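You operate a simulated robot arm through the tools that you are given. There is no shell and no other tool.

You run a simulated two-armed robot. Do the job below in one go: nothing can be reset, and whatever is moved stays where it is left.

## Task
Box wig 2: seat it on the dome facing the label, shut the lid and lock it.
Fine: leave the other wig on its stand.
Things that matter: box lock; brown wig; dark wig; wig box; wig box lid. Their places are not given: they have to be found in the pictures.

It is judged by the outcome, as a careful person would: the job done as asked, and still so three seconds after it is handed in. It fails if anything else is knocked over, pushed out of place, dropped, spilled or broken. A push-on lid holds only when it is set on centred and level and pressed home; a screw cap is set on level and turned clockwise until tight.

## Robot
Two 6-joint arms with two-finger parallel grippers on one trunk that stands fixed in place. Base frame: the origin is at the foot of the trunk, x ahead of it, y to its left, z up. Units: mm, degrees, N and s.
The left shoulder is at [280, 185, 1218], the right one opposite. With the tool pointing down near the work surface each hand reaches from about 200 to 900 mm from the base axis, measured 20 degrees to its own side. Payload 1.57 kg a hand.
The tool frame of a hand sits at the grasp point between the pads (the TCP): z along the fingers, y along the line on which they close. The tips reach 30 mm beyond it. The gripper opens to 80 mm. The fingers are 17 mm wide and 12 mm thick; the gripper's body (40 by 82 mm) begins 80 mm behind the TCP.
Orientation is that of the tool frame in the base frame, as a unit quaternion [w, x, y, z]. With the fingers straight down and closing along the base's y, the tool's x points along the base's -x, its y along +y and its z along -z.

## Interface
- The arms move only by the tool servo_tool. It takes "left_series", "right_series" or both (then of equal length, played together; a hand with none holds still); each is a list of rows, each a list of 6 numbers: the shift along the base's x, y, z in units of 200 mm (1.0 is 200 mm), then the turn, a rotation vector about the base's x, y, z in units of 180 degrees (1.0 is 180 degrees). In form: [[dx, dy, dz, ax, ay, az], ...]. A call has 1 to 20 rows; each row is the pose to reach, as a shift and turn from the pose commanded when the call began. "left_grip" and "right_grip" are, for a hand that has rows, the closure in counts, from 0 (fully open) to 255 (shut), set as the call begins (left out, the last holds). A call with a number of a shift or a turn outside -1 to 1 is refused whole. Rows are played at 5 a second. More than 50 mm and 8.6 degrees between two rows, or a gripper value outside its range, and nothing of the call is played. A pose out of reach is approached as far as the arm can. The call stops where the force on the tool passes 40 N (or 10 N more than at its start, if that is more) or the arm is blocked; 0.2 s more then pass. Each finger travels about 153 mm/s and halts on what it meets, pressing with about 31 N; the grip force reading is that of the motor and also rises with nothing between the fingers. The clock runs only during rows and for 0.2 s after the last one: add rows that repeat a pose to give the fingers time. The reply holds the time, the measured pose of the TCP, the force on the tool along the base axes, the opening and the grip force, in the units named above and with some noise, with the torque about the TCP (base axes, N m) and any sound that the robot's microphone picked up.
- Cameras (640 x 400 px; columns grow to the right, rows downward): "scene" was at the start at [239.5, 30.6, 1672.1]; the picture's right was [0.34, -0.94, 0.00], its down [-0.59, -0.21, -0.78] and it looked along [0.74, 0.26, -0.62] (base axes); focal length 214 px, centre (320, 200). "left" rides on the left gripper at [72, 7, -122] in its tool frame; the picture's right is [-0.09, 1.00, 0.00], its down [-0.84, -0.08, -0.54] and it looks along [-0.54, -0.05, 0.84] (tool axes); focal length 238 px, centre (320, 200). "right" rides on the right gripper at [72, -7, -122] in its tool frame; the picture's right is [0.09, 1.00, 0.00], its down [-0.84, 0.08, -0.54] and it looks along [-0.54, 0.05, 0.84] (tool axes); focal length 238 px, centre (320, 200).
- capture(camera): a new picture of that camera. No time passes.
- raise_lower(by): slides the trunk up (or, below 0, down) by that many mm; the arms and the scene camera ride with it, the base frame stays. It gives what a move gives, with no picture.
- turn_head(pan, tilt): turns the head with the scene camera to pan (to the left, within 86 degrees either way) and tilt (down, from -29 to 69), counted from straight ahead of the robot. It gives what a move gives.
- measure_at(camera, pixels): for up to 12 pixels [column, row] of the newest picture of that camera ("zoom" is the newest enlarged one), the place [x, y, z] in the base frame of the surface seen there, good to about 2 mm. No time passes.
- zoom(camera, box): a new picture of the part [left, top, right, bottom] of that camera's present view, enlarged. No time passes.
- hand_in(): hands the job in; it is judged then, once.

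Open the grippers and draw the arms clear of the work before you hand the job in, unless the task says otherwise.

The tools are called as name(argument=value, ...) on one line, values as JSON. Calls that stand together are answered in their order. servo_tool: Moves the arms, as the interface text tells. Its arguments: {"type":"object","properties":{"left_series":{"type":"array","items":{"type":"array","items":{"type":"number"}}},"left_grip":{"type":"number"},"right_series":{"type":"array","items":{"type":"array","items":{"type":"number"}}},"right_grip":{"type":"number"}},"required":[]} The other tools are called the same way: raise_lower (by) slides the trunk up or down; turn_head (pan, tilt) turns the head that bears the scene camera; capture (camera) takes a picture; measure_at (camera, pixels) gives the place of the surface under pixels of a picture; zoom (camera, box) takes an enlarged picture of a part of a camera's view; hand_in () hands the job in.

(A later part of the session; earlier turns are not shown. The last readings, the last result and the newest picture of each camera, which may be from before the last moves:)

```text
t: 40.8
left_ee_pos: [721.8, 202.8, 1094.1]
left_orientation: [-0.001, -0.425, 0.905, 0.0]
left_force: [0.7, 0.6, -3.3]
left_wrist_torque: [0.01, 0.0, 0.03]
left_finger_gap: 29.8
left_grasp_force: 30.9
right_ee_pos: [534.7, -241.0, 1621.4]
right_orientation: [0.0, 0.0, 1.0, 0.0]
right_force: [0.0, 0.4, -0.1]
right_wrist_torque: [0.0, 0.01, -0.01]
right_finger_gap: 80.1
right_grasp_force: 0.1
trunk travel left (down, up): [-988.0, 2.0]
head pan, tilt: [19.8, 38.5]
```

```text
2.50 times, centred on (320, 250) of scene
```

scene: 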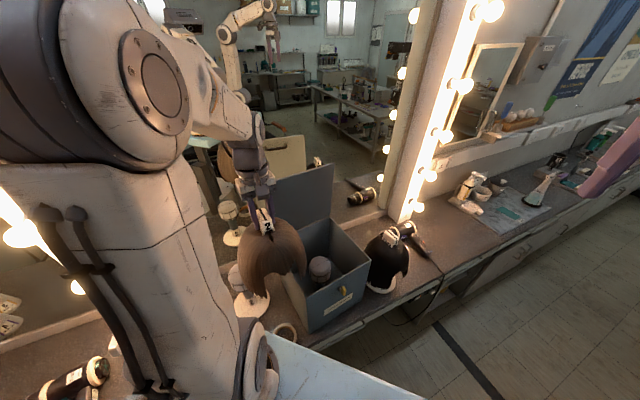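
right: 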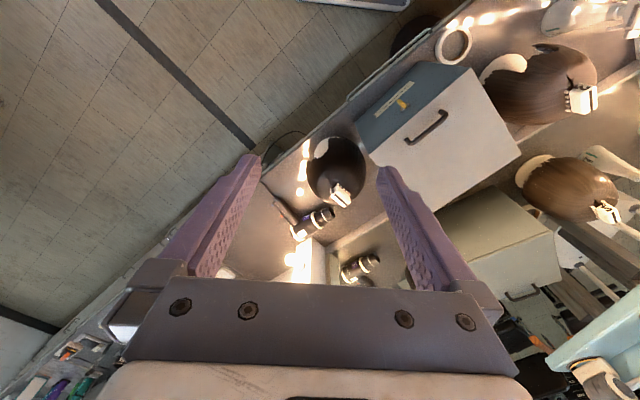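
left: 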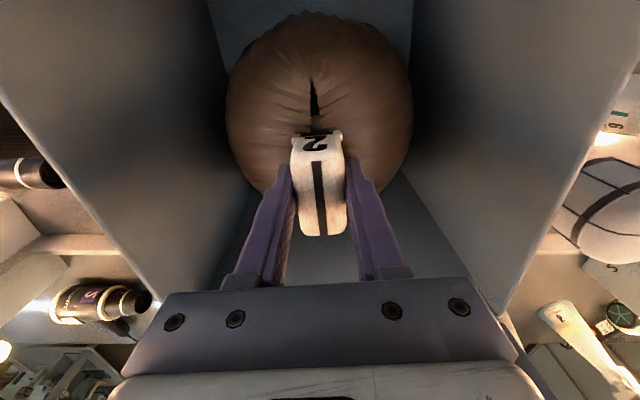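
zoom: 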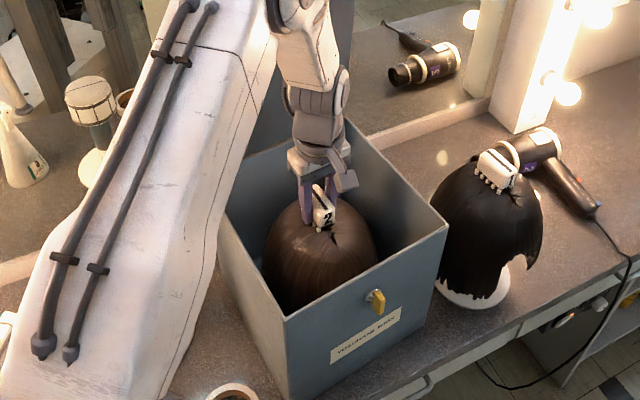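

No contact yet at TCP z 1094. I lower in small steps to about 1078 and watch for the load coming off.

servo_tool(left_series=[[0, 0, -0.02, 0, 0, 0], [0, 0, -0.04, 0, 0, 0], [0, 0, -0.06, 0, 0, 0], [0, 0, -0.075, 0, 0, 0], [0, 0, -0.075, 0, 0, 0]])

```text
t: 42.0
left_ee_pos: [723.5, 203.5, 1078.0]
left_orientation: [0.0, -0.425, 0.905, 0.0]
left_force: [0.5, 0.2, -1.4]
left_wrist_torque: [-0.03, 0.03, -0.03]
left_finger_gap: 29.7
left_grasp_force: 31.0
right_ee_pos: [535.3, -242.3, 1622.3]
right_orientation: [0.0, 0.0, 1.0, 0.0]
right_force: [-0.7, 0.2, 0.8]
right_wrist_torque: [-0.01, -0.01, 0.01]
right_finger_gap: 80.0
right_grasp_force: 0.1
trunk travel left (down, up): [-988.0, 2.0]
head pan, tilt: [19.8, 38.5]
```

The load is still about -1.4 N at 1078, so it is close to the seat. I lower in 1 mm steps.

servo_tool(left_series=[[0, 0, -0.005, 0, 0, 0], [0, 0, -0.01, 0, 0, 0], [0, 0, -0.015, 0, 0, 0], [0, 0, -0.015, 0, 0, 0]])

capture(camera="left")

```text
t: 43.0
left_ee_pos: [723.3, 204.0, 1075.8]
left_orientation: [0.0, -0.425, 0.905, 0.0]
left_force: [-0.3, 0.1, -3.3]
left_wrist_torque: [0.0, 0.0, 0.01]
left_finger_gap: 29.6
left_grasp_force: 30.5
right_ee_pos: [534.6, -243.2, 1621.1]
right_orientation: [0.0, 0.0, 1.0, 0.0]
right_force: [0.6, -0.6, 0.2]
right_wrist_torque: [0.01, 0.03, -0.02]
right_finger_gap: 80.1
right_grasp_force: 0.0
trunk travel left (down, up): [-988.0, 2.0]
head pan, tilt: [19.8, 38.5]
```

```text
taken
```

left: 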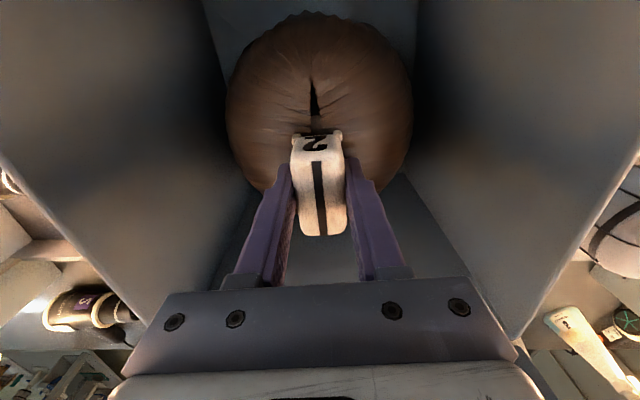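

The load is still the full 3 N, so it isn't seated yet. I go on 5 mm lower in 1 mm steps.

servo_tool(left_series=[[0, 0, -0.005, 0, 0, 0], [0, 0, -0.01, 0, 0, 0], [0, 0, -0.015, 0, 0, 0], [0, 0, -0.02, 0, 0, 0], [0, 0, -0.025, 0, 0, 0], [0, 0, -0.025, 0, 0, 0]])

```text
t: 44.2
left_ee_pos: [723.4, 203.1, 1075.1]
left_orientation: [0.002, -0.424, 0.906, 0.0]
left_force: [-6.6, -0.2, 20.4]
left_wrist_torque: [0.11, 0.53, 0.02]
left_finger_gap: 29.3
left_grasp_force: 31.5
right_ee_pos: [534.2, -243.2, 1622.3]
right_orientation: [0.0, 0.0, 1.0, 0.0]
right_force: [0.8, 0.2, -0.3]
right_wrist_torque: [0.01, -0.04, -0.01]
right_finger_gap: 79.7
right_grasp_force: 0.1
trunk travel left (down, up): [-988.0, 2.0]
head pan, tilt: [19.8, 38.5]
stopped in row 5 (left hand): the force on the tool passed its limit at 49 N (the readings are from after the stop); the commanded pose is now the measured one
```

It seated firmly at about z 1075 (the push stopped at 49 N). I ease up a millimetre and check the force before letting go.

servo_tool(left_series=[[0, 0, 0.003, 0, 0, 0], [0, 0, 0.006, 0, 0, 0], [0, 0, 0.006, 0, 0, 0]])

```text
t: 45.0
left_ee_pos: [723.7, 203.5, 1076.2]
left_orientation: [0.003, -0.424, 0.906, 0.0]
left_force: [-6.1, -1.3, 14.5]
left_wrist_torque: [-0.02, 0.42, 0.03]
left_finger_gap: 29.7
left_grasp_force: 31.0
right_ee_pos: [535.1, -243.2, 1620.6]
right_orientation: [-0.001, 0.0, 1.0, 0.0]
right_force: [-0.1, 0.1, -0.3]
right_wrist_torque: [-0.02, 0.0, 0.01]
right_finger_gap: 80.1
right_grasp_force: 0.0
trunk travel left (down, up): [-988.0, 2.0]
head pan, tilt: [19.8, 38.5]
```

There is still 14.5 N of push, so I ease up another 1.5 mm.

servo_tool(left_series=[[0, 0, 0.004, 0, 0, 0], [0, 0, 0.008, 0, 0, 0], [0, 0, 0.008, 0, 0, 0]])

capture(camera="left")

```text
t: 45.8
left_ee_pos: [724.1, 203.8, 1075.7]
left_orientation: [0.002, -0.425, 0.905, -0.001]
left_force: [-0.3, 0.4, -2.7]
left_wrist_torque: [0.02, 0.0, -0.01]
left_finger_gap: 29.8
left_grasp_force: 30.9
right_ee_pos: [536.2, -242.6, 1621.7]
right_orientation: [0.0, 0.0, 1.0, -0.001]
right_force: [-0.1, -0.3, -0.5]
right_wrist_torque: [-0.02, -0.01, 0.04]
right_finger_gap: 80.1
right_grasp_force: 0.0
trunk travel left (down, up): [-988.0, 2.0]
head pan, tilt: [19.8, 38.5]
```

```text
taken
```

left: 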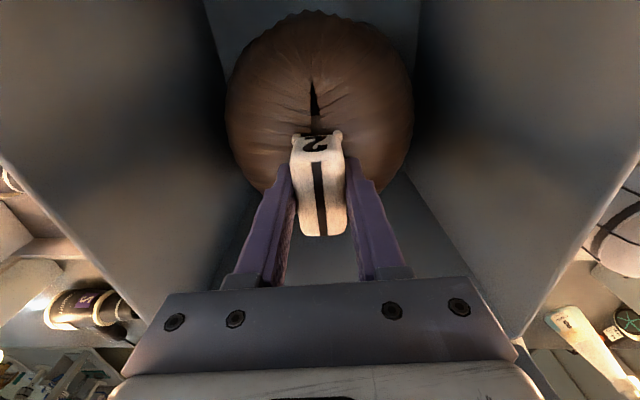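

It now hangs a hair above the seat. I lower 0.8 mm to rest it and open the gripper.

servo_tool(left_series=[[0, 0, -0.004, 0, 0, 0], [0, 0, -0.004, 0, 0, 0]])

servo_tool(left_series=[[0, 0, 0, 0, 0, 0], [0, 0, 0, 0, 0, 0], [0, 0, 0, 0, 0, 0], [0, 0, 0, 0, 0, 0]], left_grip=60)

capture(camera="left")

```text
t: 46.4
left_ee_pos: [724.5, 203.3, 1076.4]
left_orientation: [0.001, -0.424, 0.906, -0.001]
left_force: [0.1, 0.8, -2.7]
left_wrist_torque: [-0.03, 0.01, -0.03]
left_finger_gap: 29.5
left_grasp_force: 31.4
right_ee_pos: [534.8, -242.5, 1621.2]
right_orientation: [0.0, 0.0, 1.0, 0.0]
right_force: [0.1, -0.1, -0.3]
right_wrist_torque: [-0.01, 0.01, 0.01]
right_finger_gap: 80.0
right_grasp_force: 0.0
trunk travel left (down, up): [-988.0, 2.0]
head pan, tilt: [19.8, 38.5]
```

```text
t: 47.4
left_ee_pos: [724.4, 204.0, 1076.3]
left_orientation: [0.002, -0.424, 0.905, -0.002]
left_force: [-0.6, 0.0, 0.6]
left_wrist_torque: [0.02, 0.05, 0.0]
left_finger_gap: 61.0
left_grasp_force: 0.0
right_ee_pos: [534.5, -243.6, 1622.4]
right_orientation: [0.0, 0.0, 1.0, 0.0]
right_force: [-0.6, 0.2, 0.0]
right_wrist_torque: [-0.03, -0.01, 0.04]
right_finger_gap: 79.7
right_grasp_force: 0.2
trunk travel left (down, up): [-988.0, 2.0]
head pan, tilt: [19.8, 38.5]
```

```text
taken
```

left: 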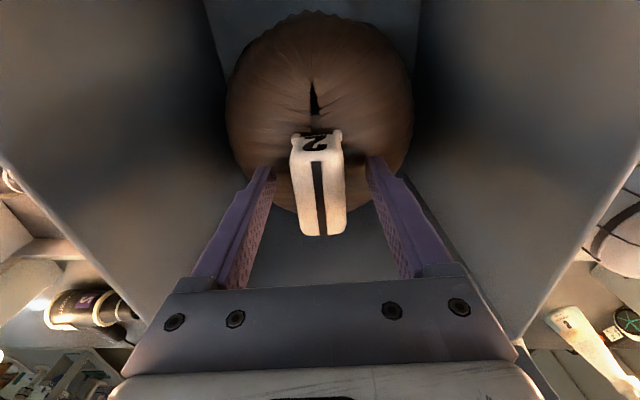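

The clip stayed in place when released. I raise the hand straight up and look at the seated wig.

servo_tool(left_series=[[0, 0, 0.1, 0, 0, 0], [0, 0, 0.25, 0, 0, 0], [0, 0, 0.45, 0, 0, 0], [0, 0, 0.65, 0, 0, 0], [0, 0, 0.85, 0, 0, 0], [0, 0, 1.0, 0, 0, 0], [0, 0, 1.0, 0, 0, 0]])

capture(camera="left")

zoom(camera="scene", box=[260, 200, 390, 330])

```text
t: 49.0
left_ee_pos: [723.5, 203.0, 1275.6]
left_orientation: [0.002, -0.424, 0.905, 0.0]
left_force: [-0.4, 0.9, 0.2]
left_wrist_torque: [0.0, 0.0, 0.05]
left_finger_gap: 61.4
left_grasp_force: 0.0
right_ee_pos: [536.1, -243.2, 1621.8]
right_orientation: [0.0, 0.0, 1.0, -0.001]
right_force: [-0.2, -0.4, 1.4]
right_wrist_torque: [0.03, 0.02, -0.02]
right_finger_gap: 80.3
right_grasp_force: 0.0
trunk travel left (down, up): [-988.0, 2.0]
head pan, tilt: [19.8, 38.5]
```

```text
taken
```

left: 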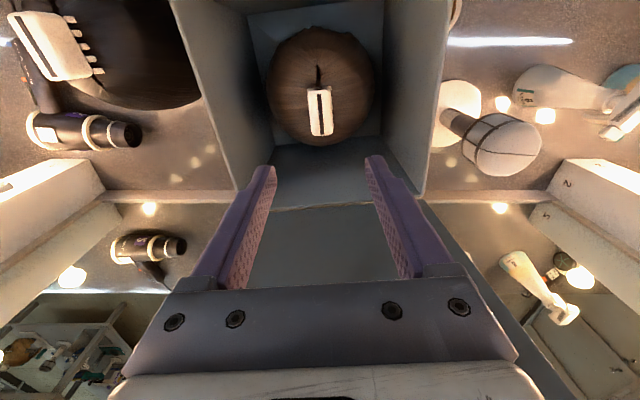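

```text
3.08 times, centred on (325, 265) of scene
```

zoom: 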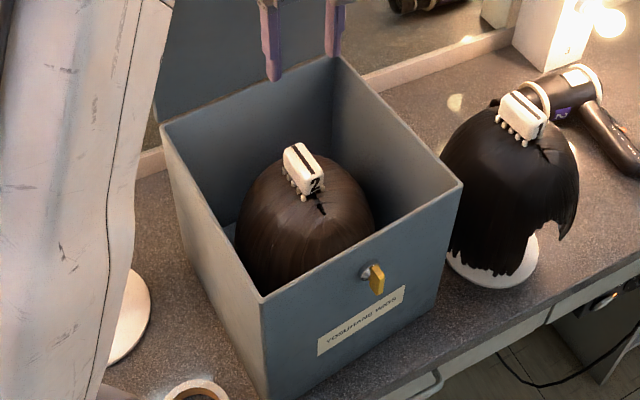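

The wig sits upright in the box with the clip's number side towards the label. I measure the clip's yaw, height and level.

zoom(camera="left", box=[285, 55, 355, 145])

measure_at(camera="left", pixels=[[318, 93], [322, 130], [308, 95], [330, 93], [312, 130], [331, 128], [318, 70], [272, 85], [372, 85], [320, 32]])

```text
4.44 times, centred on (320, 100) of left
```

zoom: 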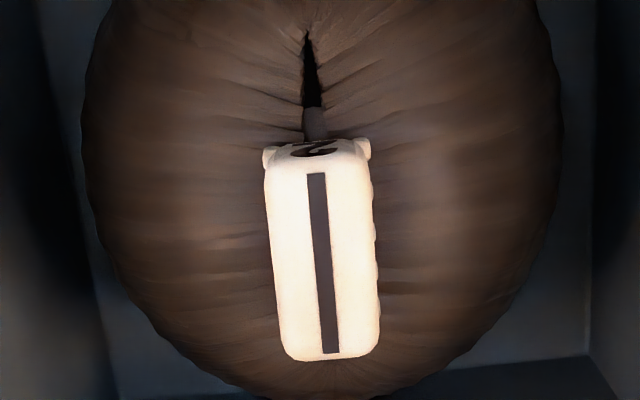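

```text
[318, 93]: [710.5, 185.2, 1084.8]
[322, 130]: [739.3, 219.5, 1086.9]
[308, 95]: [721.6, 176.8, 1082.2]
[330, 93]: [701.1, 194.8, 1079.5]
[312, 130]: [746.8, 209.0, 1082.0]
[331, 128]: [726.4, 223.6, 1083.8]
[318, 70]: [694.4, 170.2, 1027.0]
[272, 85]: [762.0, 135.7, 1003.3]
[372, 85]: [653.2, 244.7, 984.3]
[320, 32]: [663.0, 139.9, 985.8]
```

The clip reads a 50° yaw, level at z≈1085, well under the lid line. Now I fetch the handle again: I raise the left hand above the lid's top edge and turn it back to the handle's yaw.

servo_tool(left_series=[[0, 0, 0.08, 0, 0, -0.0455], [0, 0, 0.16, 0, 0, -0.091], [0, 0, 0.24, 0, 0, -0.1365], [0, 0, 0.32, 0, 0, -0.182], [0, 0, 0.4, 0, 0, -0.2275], [0, 0, 0.48, 0, 0, -0.273], [0, 0, 0.56, 0, 0, -0.3185], [0, 0, 0.64, 0, 0, -0.364], [0, 0, 0.7, 0, 0, -0.4095], [0, 0, 0.75, 0, 0, -0.455], [0, 0, 0.78, 0, 0, -0.5], [0, 0, 0.78, 0, 0, -0.5]], left_grip=172)

capture(camera="left")

```text
t: 51.6
left_ee_pos: [724.6, 203.0, 1430.7]
left_orientation: [0.001, 0.341, 0.94, -0.002]
left_force: [-0.6, 0.1, -0.4]
left_wrist_torque: [-0.03, -0.01, 0.02]
left_finger_gap: 26.0
left_grasp_force: 0.0
right_ee_pos: [535.3, -242.8, 1621.3]
right_orientation: [-0.001, 0.0, 1.0, 0.001]
right_force: [0.7, -0.1, -0.8]
right_wrist_torque: [-0.02, 0.0, 0.01]
right_finger_gap: 79.9
right_grasp_force: 0.1
trunk travel left (down, up): [-988.0, 2.0]
head pan, tilt: [19.8, 38.5]
```

```text
taken
```

left: 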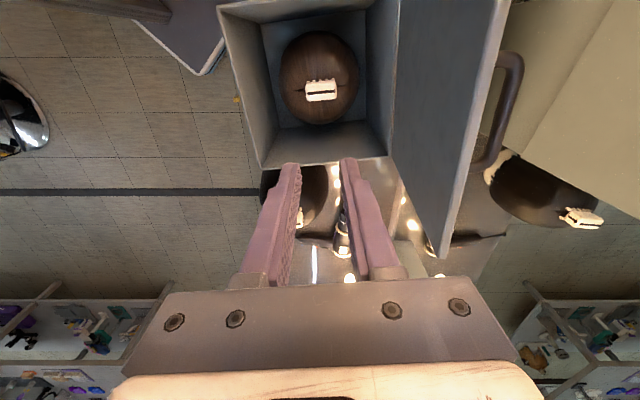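

The lid's top edge and the handle behind it show at right, bar around (505,115). I measure them for the approach.

measure_at(camera="left", pixels=[[519, 70], [512, 100], [502, 130], [490, 157], [500, 30], [478, 110], [445, 235]])

zoom(camera="left", box=[430, 20, 550, 200])

```text
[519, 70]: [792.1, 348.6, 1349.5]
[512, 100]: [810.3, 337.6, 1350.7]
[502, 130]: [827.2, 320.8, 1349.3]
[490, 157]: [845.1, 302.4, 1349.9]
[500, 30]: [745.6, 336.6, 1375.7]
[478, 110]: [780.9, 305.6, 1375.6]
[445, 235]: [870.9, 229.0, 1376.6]
```

```text
2.22 times, centred on (490, 110) of left
```

zoom: 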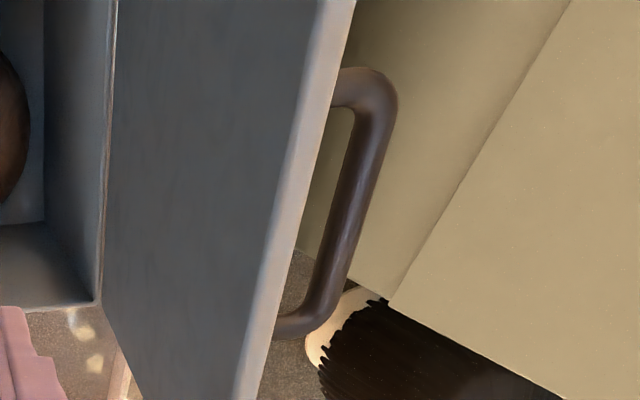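

The bar's centre is at (818.5,326) with the lid's back face about 33 mm in front of it. I move the hand over it at z≈1430, tips clear above the lid's edge at 1377.

servo_tool(left_series=[[0.08, 0.105, 0, 0, 0, 0], [0.18, 0.235, 0, 0, 0, 0], [0.28, 0.366, 0, 0, 0, 0], [0.38, 0.497, 0, 0, 0, 0], [0.45, 0.588, 0, 0, 0, 0], [0.4725, 0.6175, 0, 0, 0, 0], [0.4725, 0.6175, 0, 0, 0, 0]])

capture(camera="left")

```text
t: 53.2
left_ee_pos: [818.5, 326.5, 1429.7]
left_orientation: [0.001, 0.341, 0.94, -0.003]
left_force: [0.0, 0.6, 0.5]
left_wrist_torque: [-0.02, 0.01, 0.0]
left_finger_gap: 26.2
left_grasp_force: 0.1
right_ee_pos: [535.3, -242.2, 1621.8]
right_orientation: [-0.001, -0.001, 1.0, 0.0]
right_force: [-0.8, 0.1, 0.6]
right_wrist_torque: [-0.01, -0.02, -0.02]
right_finger_gap: 79.8
right_grasp_force: 0.1
trunk travel left (down, up): [-988.0, 2.0]
head pan, tilt: [19.8, 38.5]
```

```text
taken
```

left: 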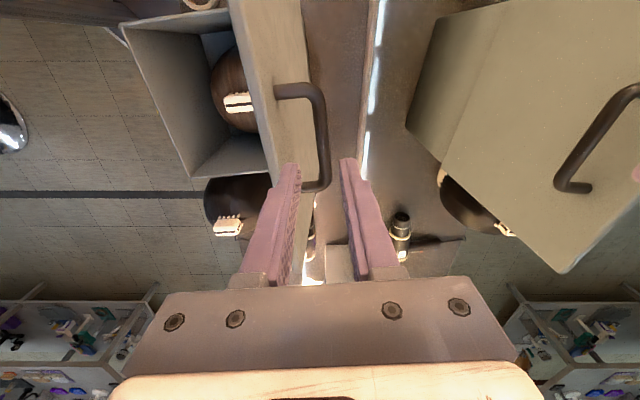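

The bar at (322,140) lies straight below the finger gap. I lower 66 mm so the fingers pass either side of it.

servo_tool(left_series=[[0, 0, -0.1, 0, 0, 0], [0, 0, -0.2, 0, 0, 0], [0, 0, -0.28, 0, 0, 0], [0, 0, -0.33, 0, 0, 0], [0, 0, -0.33, 0, 0, 0]])

capture(camera="left")

```text
t: 54.4
left_ee_pos: [819.3, 327.6, 1363.8]
left_orientation: [0.0, 0.34, 0.94, -0.002]
left_force: [0.2, -0.5, -0.5]
left_wrist_torque: [-0.03, -0.03, -0.02]
left_finger_gap: 25.9
left_grasp_force: 0.1
right_ee_pos: [534.9, -243.1, 1621.6]
right_orientation: [0.0, 0.0, 1.0, 0.0]
right_force: [0.2, 0.9, 0.6]
right_wrist_torque: [0.01, 0.02, 0.0]
right_finger_gap: 80.2
right_grasp_force: 0.1
trunk travel left (down, up): [-988.0, 2.0]
head pan, tilt: [19.8, 38.5]
```

```text
taken
```

left: 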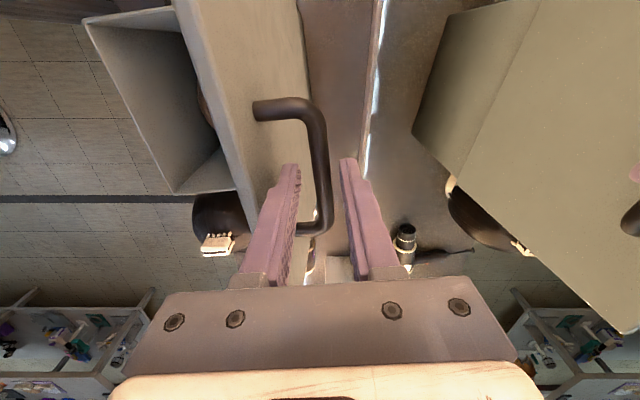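

The bar is between the fingers at (318,165). I close the gripper on it.

servo_tool(left_series=[[0, 0, 0, 0, 0, 0], [0, 0, 0, 0, 0, 0], [0, 0, 0, 0, 0, 0]], left_grip=255)

```text
t: 55.2
left_ee_pos: [818.2, 327.6, 1364.1]
left_orientation: [0.001, 0.341, 0.94, -0.003]
left_force: [0.0, -0.5, 0.4]
left_wrist_torque: [-0.08, -0.06, 0.04]
left_finger_gap: 11.3
left_grasp_force: 29.2
right_ee_pos: [535.1, -243.9, 1621.5]
right_orientation: [0.0, 0.0, 1.0, 0.0]
right_force: [-0.1, 0.7, 0.1]
right_wrist_torque: [-0.02, 0.0, 0.0]
right_finger_gap: 79.8
right_grasp_force: 0.1
trunk travel left (down, up): [-988.0, 2.0]
head pan, tilt: [19.8, 38.5]
```

The bar is gripped at the same height as when the lid was opened. I play the arc backwards, down to about 60°.

servo_tool(left_series=[[-0.0617, -0.0742, 0.01, 0, 0, 0], [-0.1272, -0.153, 0.011, 0, 0, 0], [-0.1923, -0.2315, 0.003, 0, 0, 0], [-0.2566, -0.3088, -0.0135, 0, 0, 0], [-0.3198, -0.3849, -0.039, 0, 0, 0], [-0.3815, -0.4591, -0.073, 0, 0, 0], [-0.3815, -0.4591, -0.073, 0, 0, 0]])

zoom(camera="scene", box=[240, 130, 420, 320])

```text
t: 56.8
left_ee_pos: [743.6, 237.1, 1349.3]
left_orientation: [0.0, 0.34, 0.941, -0.001]
left_force: [4.9, 0.4, -0.3]
left_wrist_torque: [0.15, -0.06, 0.22]
left_finger_gap: 11.3
left_grasp_force: 29.2
right_ee_pos: [535.7, -241.5, 1621.9]
right_orientation: [0.0, 0.0, 1.0, 0.0]
right_force: [0.4, 0.5, 0.2]
right_wrist_torque: [-0.03, 0.0, -0.01]
right_finger_gap: 79.7
right_grasp_force: 0.0
trunk travel left (down, up): [-988.0, 2.0]
head pan, tilt: [19.8, 38.5]
```

```text
2.11 times, centred on (330, 225) of scene
```

zoom: 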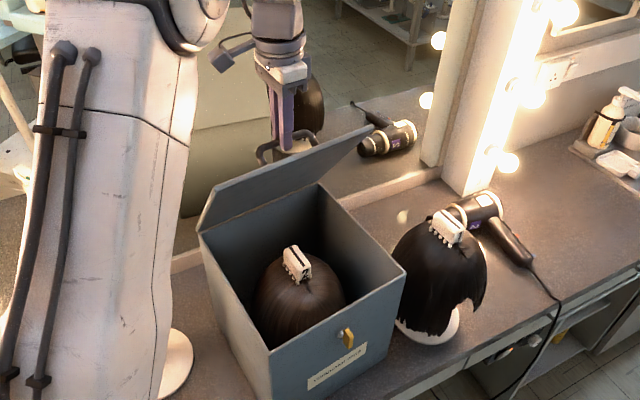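

The lid follows smoothly to 60° and the wig sits undisturbed. I continue the closing arc to about 20°.

servo_tool(left_series=[[-0.0594, -0.0715, -0.042, 0, 0, 0], [-0.1163, -0.14, -0.0925, 0, 0, 0], [-0.1703, -0.2049, -0.15, 0, 0, 0], [-0.2208, -0.2657, -0.215, 0, 0, 0], [-0.2674, -0.3218, -0.2865, 0, 0, 0], [-0.3099, -0.373, -0.364, 0, 0, 0], [-0.3483, -0.4191, -0.4475, 0, 0, 0], [-0.3812, -0.4587, -0.5355, 0, 0, 0], [-0.3812, -0.4587, -0.5355, 0, 0, 0]])

zoom(camera="scene", box=[240, 150, 400, 320])

```text
t: 58.8
left_ee_pos: [663.2, 142.7, 1242.1]
left_orientation: [-0.001, 0.34, 0.94, -0.002]
left_force: [1.0, -8.3, 2.0]
left_wrist_torque: [0.04, 0.32, -0.08]
left_finger_gap: 11.4
left_grasp_force: 29.2
right_ee_pos: [535.4, -243.8, 1621.5]
right_orientation: [0.0, -0.001, 1.0, 0.0]
right_force: [1.1, 0.3, 0.1]
right_wrist_torque: [0.0, -0.01, 0.04]
right_finger_gap: 79.7
right_grasp_force: 0.0
trunk travel left (down, up): [-988.0, 2.0]
head pan, tilt: [19.8, 38.5]
```

```text
2.35 times, centred on (320, 235) of scene
```

zoom: 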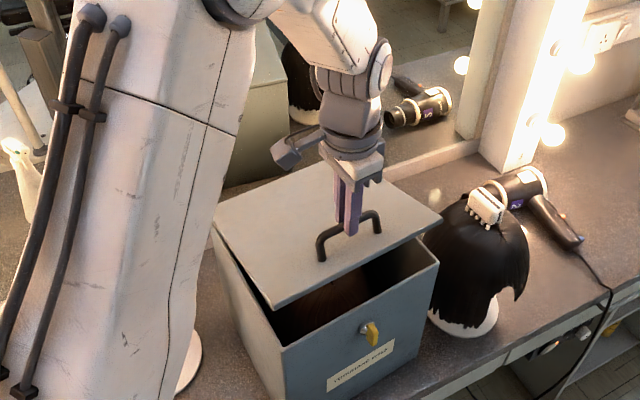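

The lid is at 20° and the wig is clear beneath it. I bring it down to about 2°.

servo_tool(left_series=[[-0.0284, -0.0342, -0.092, 0, 0, 0], [-0.0514, -0.0619, -0.1875, 0, 0, 0], [-0.0687, -0.0827, -0.286, 0, 0, 0], [-0.0767, -0.0923, -0.346, 0, 0, 0], [-0.0767, -0.0923, -0.346, 0, 0, 0]])

zoom(camera="scene", box=[260, 190, 390, 320])

```text
t: 60.0
left_ee_pos: [649.1, 124.7, 1174.1]
left_orientation: [-0.001, 0.341, 0.94, -0.002]
left_force: [-10.2, -8.0, 5.2]
left_wrist_torque: [-0.01, 0.55, 0.08]
left_finger_gap: 11.2
left_grasp_force: 29.7
right_ee_pos: [534.0, -242.4, 1620.8]
right_orientation: [-0.001, 0.0, 1.0, 0.0]
right_force: [0.2, 0.4, -0.3]
right_wrist_torque: [0.0, 0.03, -0.01]
right_finger_gap: 79.7
right_grasp_force: 0.1
trunk travel left (down, up): [-988.0, 2.0]
head pan, tilt: [19.8, 38.5]
```

```text
3.08 times, centred on (325, 255) of scene
```

zoom: 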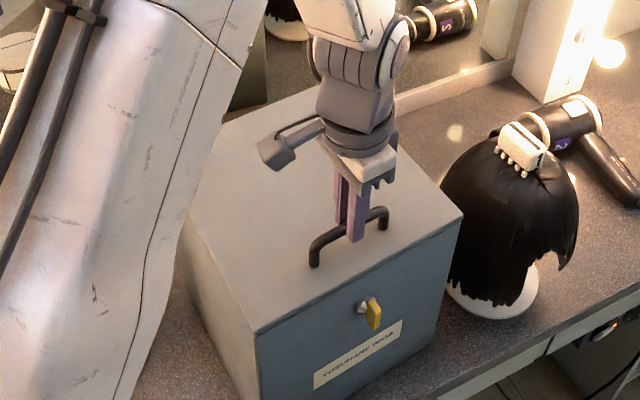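

The lid is almost shut, with a small sideways load of about 13 N. I loosen the fingers to release that load, then see how the lid rests.

servo_tool(left_series=[[0, 0, 0, 0, 0, 0], [0, 0, 0, 0, 0, 0], [0, 0, 0, 0, 0, 0]], left_grip=150)

zoom(camera="scene", box=[290, 230, 390, 320])

measure_at(camera="scene", pixels=[[345, 278], [330, 290], [320, 310]])

```text
t: 60.8
left_ee_pos: [650.3, 124.8, 1173.3]
left_orientation: [0.001, 0.34, 0.94, -0.002]
left_force: [-0.5, 0.0, 0.3]
left_wrist_torque: [0.0, 0.02, 0.02]
left_finger_gap: 33.1
left_grasp_force: 0.0
right_ee_pos: [535.5, -244.0, 1621.4]
right_orientation: [0.0, 0.0, 1.0, 0.0]
right_force: [-0.4, -0.2, -1.0]
right_wrist_torque: [0.03, -0.03, -0.01]
right_finger_gap: 79.9
right_grasp_force: 0.0
trunk travel left (down, up): [-988.0, 2.0]
head pan, tilt: [19.8, 38.5]
```

```text
4.44 times, centred on (340, 275) of scene
```

zoom: 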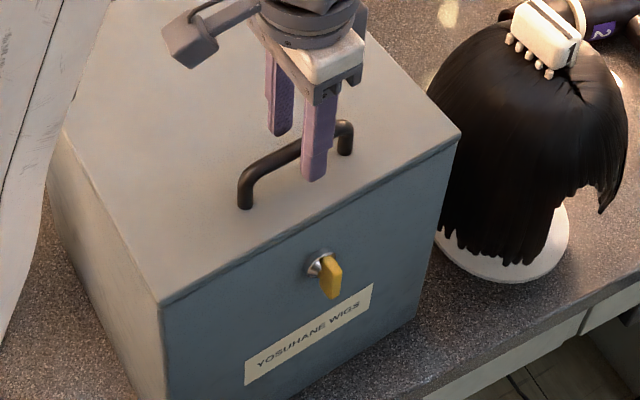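

```text
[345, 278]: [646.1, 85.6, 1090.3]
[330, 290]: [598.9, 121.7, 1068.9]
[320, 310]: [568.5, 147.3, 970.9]
```

The lid looks down. I raise the left hand clear and measure the lid's front edge against its first height of about 1117.

servo_tool(left_series=[[0, 0, 0.15, 0, 0, 0], [0, 0, 0.35, 0, 0, 0], [0, 0, 0.5, 0, 0, 0], [0, 0, 0.5, 0, 0, 0]])

capture(camera="left")

zoom(camera="scene", box=[260, 210, 400, 330])

measure_at(camera="zoom", pixels=[[250, 310], [300, 280], [370, 230], [430, 200], [330, 270], [250, 200], [150, 150], [255, 335], [475, 190], [400, 130]])

```text
t: 61.8
left_ee_pos: [651.4, 125.0, 1274.7]
left_orientation: [0.001, 0.341, 0.94, -0.002]
left_force: [-0.1, -0.1, 0.9]
left_wrist_torque: [0.01, -0.02, -0.04]
left_finger_gap: 33.0
left_grasp_force: 0.1
right_ee_pos: [535.3, -243.2, 1621.3]
right_orientation: [0.0, 0.0, 1.0, 0.0]
right_force: [0.0, -0.3, -1.1]
right_wrist_torque: [-0.01, -0.02, -0.01]
right_finger_gap: 79.9
right_grasp_force: 0.1
trunk travel left (down, up): [-988.0, 2.0]
head pan, tilt: [19.8, 38.5]
```

```text
taken
```

left: 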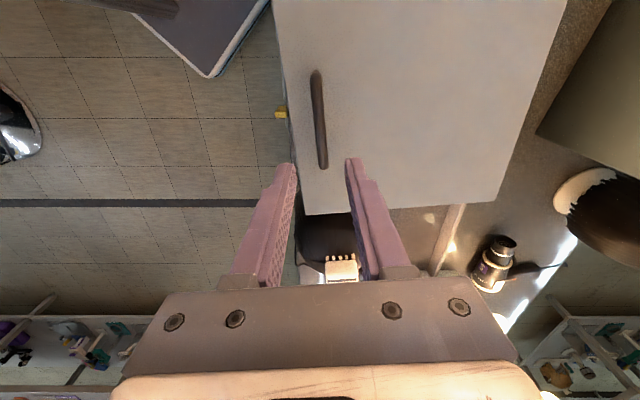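

```text
3.33 times, centred on (330, 270) of scene
```

zoom: 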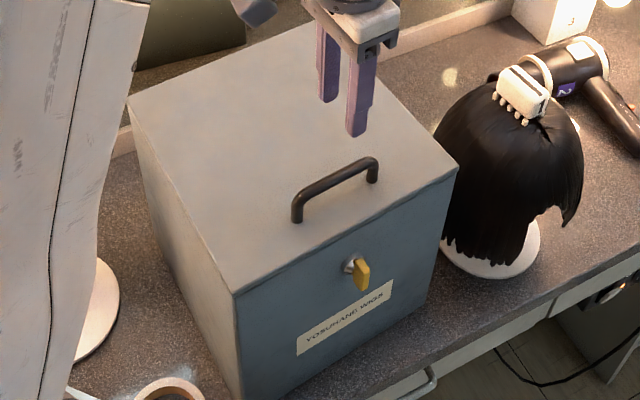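

```text
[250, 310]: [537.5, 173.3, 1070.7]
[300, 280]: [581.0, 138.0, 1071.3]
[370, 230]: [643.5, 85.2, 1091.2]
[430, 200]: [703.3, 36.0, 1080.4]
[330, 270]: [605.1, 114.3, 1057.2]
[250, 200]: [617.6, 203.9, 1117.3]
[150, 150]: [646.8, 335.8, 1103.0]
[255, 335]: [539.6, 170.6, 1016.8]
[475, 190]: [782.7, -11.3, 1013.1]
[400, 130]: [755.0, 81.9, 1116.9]
```

The lid reads about 1117 in the middle; I check it close to the front seam and look at the seam enlarged.

zoom(camera="scene", box=[320, 255, 390, 305])

measure_at(camera="scene", pixels=[[334, 292], [345, 284], [360, 275], [380, 266], [390, 260], [350, 275], [340, 280]])

measure_at(camera="left", pixels=[[290, 40], [295, 70], [300, 110], [305, 160], [308, 200], [295, 170], [450, 100], [520, 50]])

```text
8.00 times, centred on (355, 280) of scene
```

zoom: 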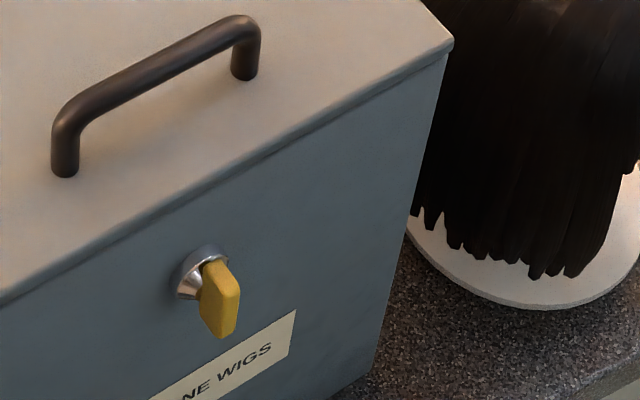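

```text
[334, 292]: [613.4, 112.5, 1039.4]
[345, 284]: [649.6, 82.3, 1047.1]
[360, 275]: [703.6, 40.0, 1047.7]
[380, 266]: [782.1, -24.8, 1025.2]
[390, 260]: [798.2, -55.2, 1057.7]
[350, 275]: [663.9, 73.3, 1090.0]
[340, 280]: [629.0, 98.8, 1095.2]
```

```text
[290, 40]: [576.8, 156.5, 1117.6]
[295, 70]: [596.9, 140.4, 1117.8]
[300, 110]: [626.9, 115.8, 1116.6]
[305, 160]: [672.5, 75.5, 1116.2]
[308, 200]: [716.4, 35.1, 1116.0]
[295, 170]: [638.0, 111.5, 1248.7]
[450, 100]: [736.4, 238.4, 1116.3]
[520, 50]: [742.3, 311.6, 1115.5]
```

The lid's front edge reads 1117 and its back 1116, as at the start. To be sure it is fully down I close the left fingers and press gently on the top of the handle bar.

servo_tool(left_series=[[0.008, -0.015, -0.1, 0, 0, 0], [0.012, -0.02, -0.25, 0, 0, 0], [0.012, -0.02, -0.37, 0, 0, 0], [0.012, -0.02, -0.42, 0, 0, 0], [0.012, -0.02, -0.43, 0, 0, 0], [0.012, -0.02, -0.44, 0, 0, 0], [0.012, -0.02, -0.45, 0, 0, 0], [0.012, -0.02, -0.46, 0, 0, 0], [0.012, -0.02, -0.47, 0, 0, 0]], left_grip=255)

```text
t: 63.8
left_ee_pos: [653.6, 121.6, 1184.2]
left_orientation: [0.003, 0.34, 0.941, -0.001]
left_force: [-9.1, 3.0, 27.0]
left_wrist_torque: [0.23, 0.41, 0.13]
left_finger_gap: 0.0
left_grasp_force: 21.6
right_ee_pos: [534.3, -241.9, 1622.1]
right_orientation: [0.002, 0.0, 1.0, 0.0]
right_force: [-0.5, -1.3, -0.2]
right_wrist_torque: [0.0, -0.01, 0.01]
right_finger_gap: 79.8
right_grasp_force: 0.0
trunk travel left (down, up): [-988.0, 2.0]
head pan, tilt: [19.8, 38.5]
stopped in row 9 (left hand): the force on the tool passed its limit at 42 N (the readings are from after the stop); the commanded pose is now the measured one
```

The handle took 42 N without sinking, so the lid is fully shut. I lift the left hand off and swing it away to the left to make room for the right arm.

servo_tool(left_series=[[0, 0, 0.1, 0, 0, 0], [0, 0, 0.3, 0, 0, 0], [-0.03, 0.05, 0.5, 0, 0, 0], [-0.1, 0.18, 0.65, 0, 0, 0], [-0.2, 0.36, 0.75, 0, 0, 0.02], [-0.3, 0.54, 0.85, 0, 0, 0.05], [-0.4, 0.72, 0.95, 0, 0, 0.09], [-0.48, 0.88, 1.0, 0, 0, 0.13], [-0.5, 1.0, 1.0, 0, 0, 0.17], [-0.5, 1.0, 1.0, 0, 0, 0.2]], left_grip=0)

capture(camera="scene")

capture(camera="right")

```text
t: 66.0
left_ee_pos: [556.5, 321.6, 1381.5]
left_orientation: [0.004, 0.031, 1.0, -0.001]
left_force: [0.5, -0.7, 0.2]
left_wrist_torque: [0.01, -0.02, -0.02]
left_finger_gap: 80.0
left_grasp_force: 0.1
right_ee_pos: [535.7, -243.1, 1622.5]
right_orientation: [0.0, 0.0, 1.0, 0.001]
right_force: [-0.1, 0.1, -0.6]
right_wrist_torque: [-0.05, 0.0, -0.02]
right_finger_gap: 79.9
right_grasp_force: 0.1
trunk travel left (down, up): [-988.0, 2.0]
head pan, tilt: [19.8, 38.5]
```

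```text
taken
```

scene: 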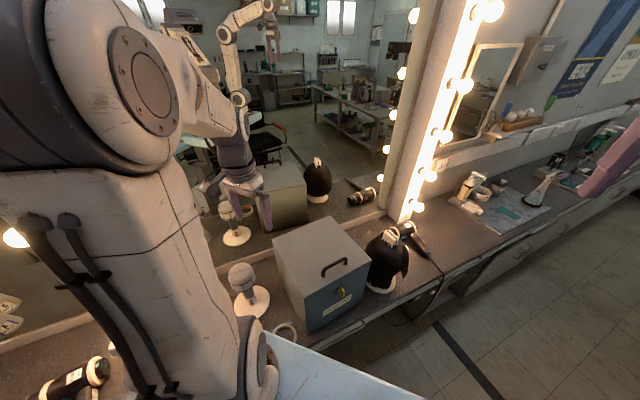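

```text
taken
```

right: 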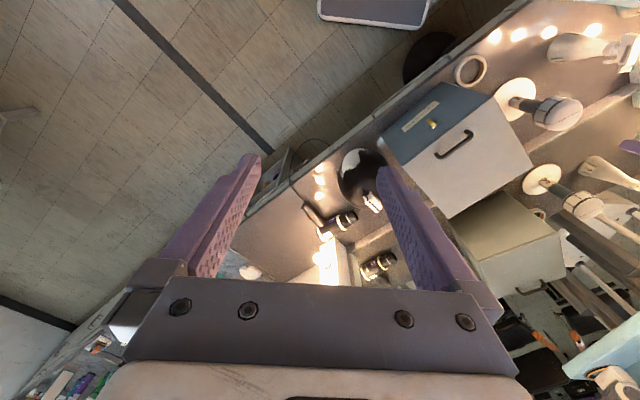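

The box is shut and the view of the lock is clear. I zoom on the lock and measure barrel and lever for the right hand.

zoom(camera="scene", box=[325, 275, 357, 307])

zoom(camera="right", box=[410, 105, 460, 145])

```text
12.50 times, centred on (341, 291) of scene
```

zoom: 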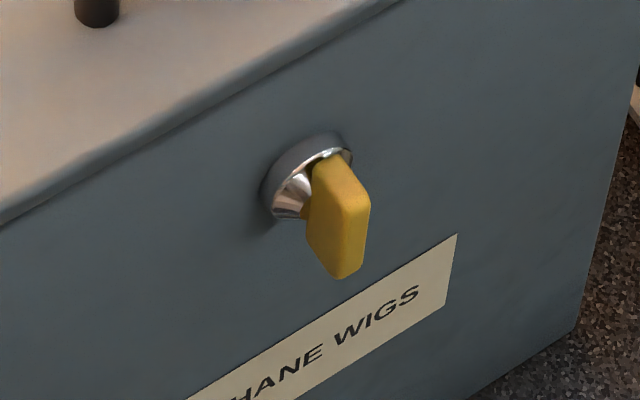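

```text
10.00 times, centred on (435, 125) of right
```

zoom: 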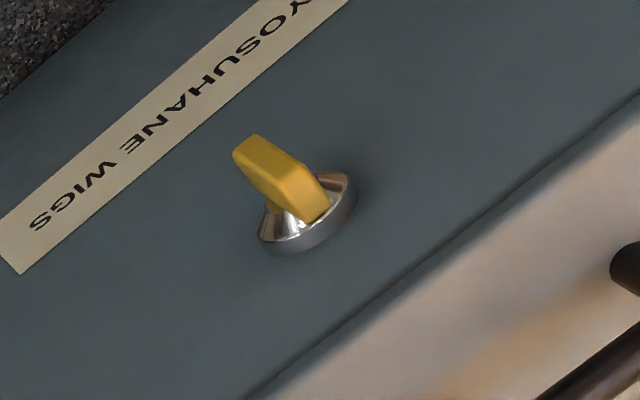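

I measure lever and barrel points in the right camera's zoom, then in the scene's.

measure_at(camera="zoom", pixels=[[245, 155], [262, 142], [280, 165], [310, 195], [318, 215], [328, 200], [268, 240], [348, 185], [300, 240], [270, 190], [285, 210], [200, 250]])

zoom(camera="scene", box=[325, 275, 357, 307])

measure_at(camera="zoom", pixels=[[340, 160], [335, 200], [325, 240], [340, 270], [365, 205], [355, 260], [350, 230], [290, 195], [345, 150], [270, 190], [320, 140], [310, 165]])

```text
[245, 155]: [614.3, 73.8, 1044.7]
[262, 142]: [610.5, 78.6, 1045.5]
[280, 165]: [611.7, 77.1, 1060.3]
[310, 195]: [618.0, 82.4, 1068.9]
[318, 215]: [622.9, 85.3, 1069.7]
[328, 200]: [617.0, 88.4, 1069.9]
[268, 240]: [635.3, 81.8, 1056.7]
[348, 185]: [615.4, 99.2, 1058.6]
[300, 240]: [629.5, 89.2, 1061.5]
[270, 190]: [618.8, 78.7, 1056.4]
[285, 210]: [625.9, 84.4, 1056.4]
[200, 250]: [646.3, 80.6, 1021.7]
```

```text
12.50 times, centred on (341, 291) of scene
```

zoom: 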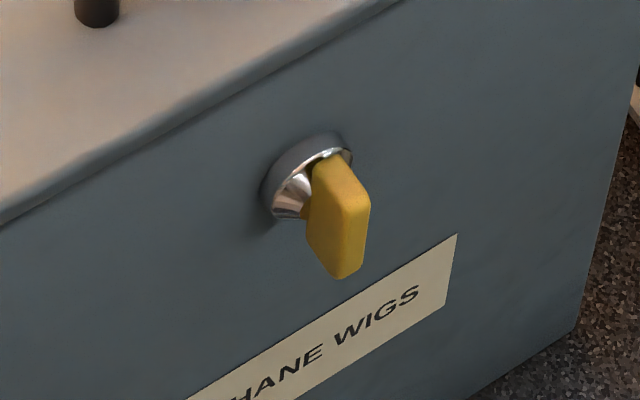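

```text
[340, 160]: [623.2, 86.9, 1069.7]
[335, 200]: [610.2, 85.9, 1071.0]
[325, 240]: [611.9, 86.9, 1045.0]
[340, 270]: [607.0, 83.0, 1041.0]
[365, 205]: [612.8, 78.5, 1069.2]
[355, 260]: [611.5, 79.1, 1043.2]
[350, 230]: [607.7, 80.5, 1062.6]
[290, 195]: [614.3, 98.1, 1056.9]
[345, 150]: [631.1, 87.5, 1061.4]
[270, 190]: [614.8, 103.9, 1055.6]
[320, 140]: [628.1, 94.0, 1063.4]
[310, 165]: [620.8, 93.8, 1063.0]
```

The lever is a 30 × 8 mm thumb-turn centred on the barrel at z≈1056, now vertical. The box seems to have shifted a few millimetres, so I re-measure its top corners.

zoom(camera="scene", box=[265, 205, 385, 335])

measure_at(camera="zoom", pixels=[[42, 175], [200, 322], [495, 188], [300, 50], [215, 315], [350, 250], [470, 195], [120, 240], [60, 185], [320, 180], [255, 215], [335, 150]])

```text
3.08 times, centred on (325, 270) of scene
```

zoom: 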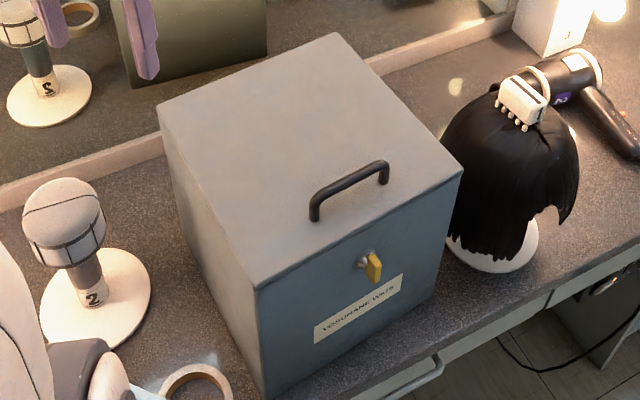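

```text
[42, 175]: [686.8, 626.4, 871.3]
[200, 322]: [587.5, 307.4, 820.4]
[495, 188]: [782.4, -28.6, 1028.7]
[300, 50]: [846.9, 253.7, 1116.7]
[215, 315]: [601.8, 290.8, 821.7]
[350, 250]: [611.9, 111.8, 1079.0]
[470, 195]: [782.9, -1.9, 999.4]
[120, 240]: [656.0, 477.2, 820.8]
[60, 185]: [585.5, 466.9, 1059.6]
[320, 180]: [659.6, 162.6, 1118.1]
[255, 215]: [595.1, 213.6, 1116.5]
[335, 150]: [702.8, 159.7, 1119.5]
```

I measure again with the corner pixels read off this zoom: (163,107), (258,278), (453,170), (335,41).

measure_at(camera="zoom", pixels=[[164, 107], [258, 277], [453, 171], [335, 41], [290, 258], [340, 231], [390, 204], [430, 183], [272, 300], [330, 300], [440, 205], [355, 250]])

```text
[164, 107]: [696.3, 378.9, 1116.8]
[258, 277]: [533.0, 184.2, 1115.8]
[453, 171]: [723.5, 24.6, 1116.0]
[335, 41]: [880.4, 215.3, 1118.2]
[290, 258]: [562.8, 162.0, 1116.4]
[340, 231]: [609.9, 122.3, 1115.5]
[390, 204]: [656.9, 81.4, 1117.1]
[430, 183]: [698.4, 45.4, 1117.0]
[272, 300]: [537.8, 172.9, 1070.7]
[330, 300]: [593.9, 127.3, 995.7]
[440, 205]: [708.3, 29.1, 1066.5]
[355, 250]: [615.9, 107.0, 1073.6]
```

The box's yaw is still about 50° and its front face is where it was to within a few millimetres. I bring the right hand round: first yaw it to face the box front while descending, tool still pointing down.

servo_tool(right_series=[[-0.01, 0.08, -0.1, 0, 0, 0.0395], [-0.02, 0.16, -0.2, 0, 0, 0.079], [-0.03, 0.24, -0.3, 0, 0, 0.1186], [-0.04, 0.32, -0.4, 0, 0, 0.158], [-0.05, 0.4, -0.5, 0, 0, 0.1976], [-0.05, 0.5, -0.6, 0, 0, 0.2372], [-0.05, 0.6, -0.7, 0, 0, 0.2767], [-0.05, 0.6, -0.7, 0, 0, 0.2767]], right_grip=0)

capture(camera="right")

capture(camera="scene")

```text
t: 67.8
left_ee_pos: [555.7, 321.5, 1381.1]
left_orientation: [0.003, 0.034, 0.999, 0.0]
left_force: [0.5, -0.6, 0.7]
left_wrist_torque: [0.03, -0.03, -0.01]
left_finger_gap: 80.1
left_grasp_force: 0.1
right_ee_pos: [524.7, -121.0, 1481.4]
right_orientation: [0.0, -0.422, 0.906, 0.0]
right_force: [-0.6, 0.0, -0.7]
right_wrist_torque: [0.01, -0.03, -0.01]
right_finger_gap: 79.7
right_grasp_force: 0.1
trunk travel left (down, up): [-988.0, 2.0]
head pan, tilt: [19.8, 38.5]
```

```text
taken
```

right: 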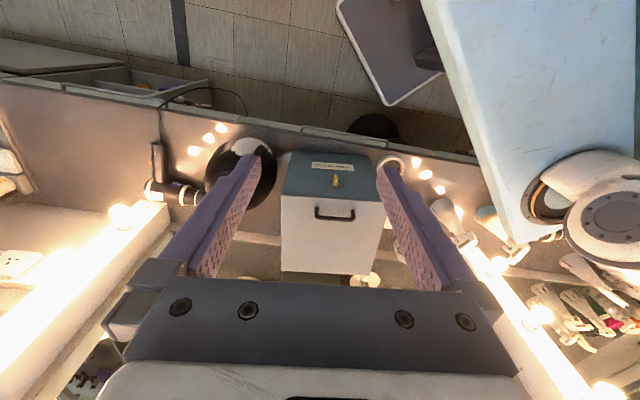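

```text
taken
```

scene: 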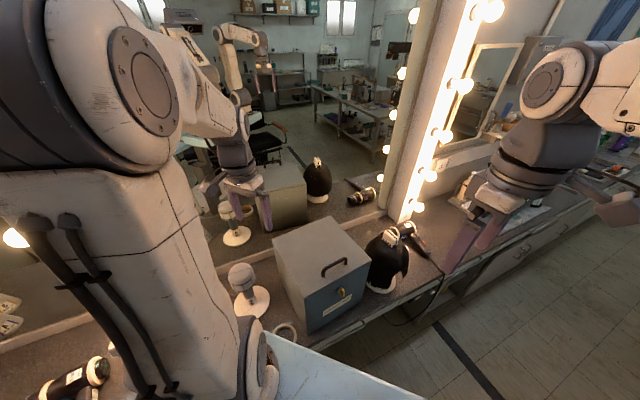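

The right hand faces the box front, with the lock at (336,182) in its view. I move it forward and down while pitching the fingers 30° towards the box.

servo_tool(right_series=[[0.042, 0.126, -0.151, 0.0212, -0.0179, 0], [0.084, 0.252, -0.302, 0.0424, -0.0358, 0], [0.126, 0.378, -0.453, 0.0637, -0.0538, 0], [0.168, 0.504, -0.605, 0.0849, -0.0717, 0], [0.21, 0.63, -0.756, 0.1061, -0.0896, 0], [0.2515, 0.755, -0.907, 0.1273, -0.1075, 0], [0.2515, 0.755, -0.907, 0.1273, -0.1075, 0]])

capture(camera="right")

capture(camera="scene")

```text
t: 69.4
left_ee_pos: [556.5, 321.6, 1380.4]
left_orientation: [0.003, 0.033, 0.999, 0.0]
left_force: [0.2, -0.2, 0.2]
left_wrist_torque: [-0.02, 0.04, -0.01]
left_finger_gap: 79.9
left_grasp_force: 0.0
right_ee_pos: [575.4, 27.0, 1300.0]
right_orientation: [0.234, -0.407, 0.876, 0.108]
right_force: [0.3, -0.1, 0.2]
right_wrist_torque: [-0.01, -0.01, 0.0]
right_finger_gap: 80.0
right_grasp_force: 0.1
trunk travel left (down, up): [-988.0, 2.0]
head pan, tilt: [19.8, 38.5]
```

```text
taken
```

right: 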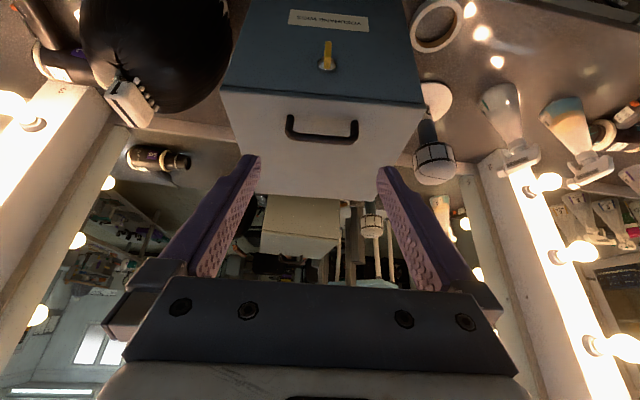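

```text
taken
```

scene: 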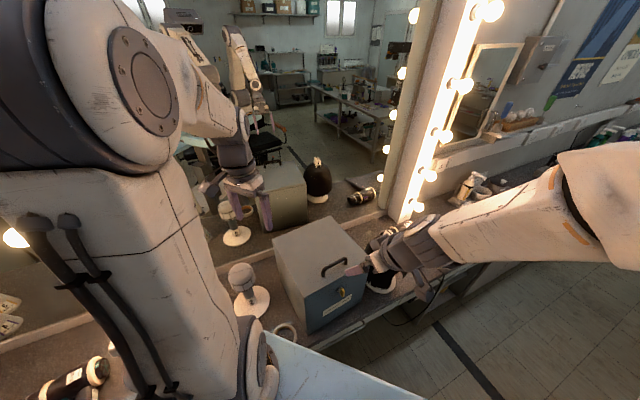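

The hand is pitched 30° and in front of the box; the lock shows at (327,60). I lower it straight down 195 mm, staying about 85 mm out from the face.

servo_tool(right_series=[[0, 0.01, -0.2, 0, 0, 0], [0, 0.01, -0.4, 0, 0, 0], [0, 0.01, -0.6, 0, 0, 0], [0, 0.01, -0.8, 0, 0, 0], [0, 0.01, -0.975, 0, 0, 0], [0, 0.01, -0.975, 0, 0, 0]])

capture(camera="right")

capture(camera="scene")

```text
t: 70.8
left_ee_pos: [557.4, 321.6, 1380.1]
left_orientation: [0.004, 0.033, 0.999, -0.001]
left_force: [-0.9, -0.2, -0.2]
left_wrist_torque: [0.03, 0.01, 0.01]
left_finger_gap: 80.0
left_grasp_force: 0.1
right_ee_pos: [605.4, 40.9, 1144.0]
right_orientation: [0.225, -0.406, 0.878, 0.117]
right_force: [-0.4, 0.2, -0.1]
right_wrist_torque: [-0.01, -0.05, 0.0]
right_finger_gap: 79.7
right_grasp_force: 0.0
right hand out of reach, approached as far as the arm can: row 3, 4, 5, 6
trunk travel left (down, up): [-988.0, 2.0]
head pan, tilt: [19.8, 38.5]
```

```text
taken
```

right: 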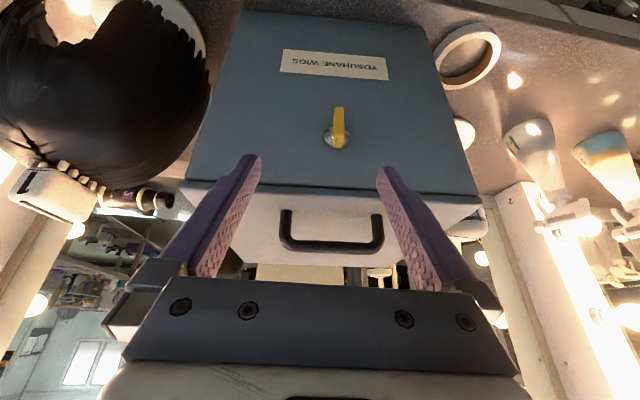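

```text
taken
```

scene: 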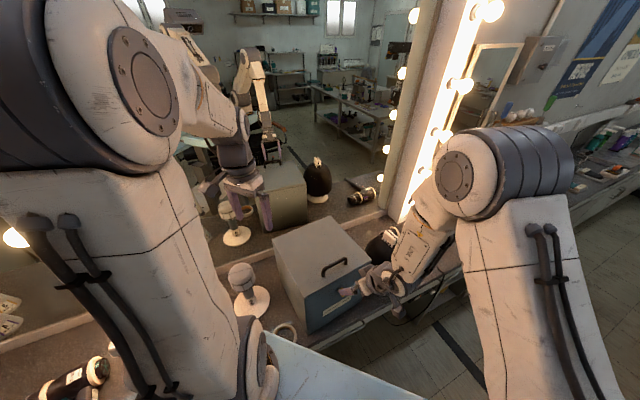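

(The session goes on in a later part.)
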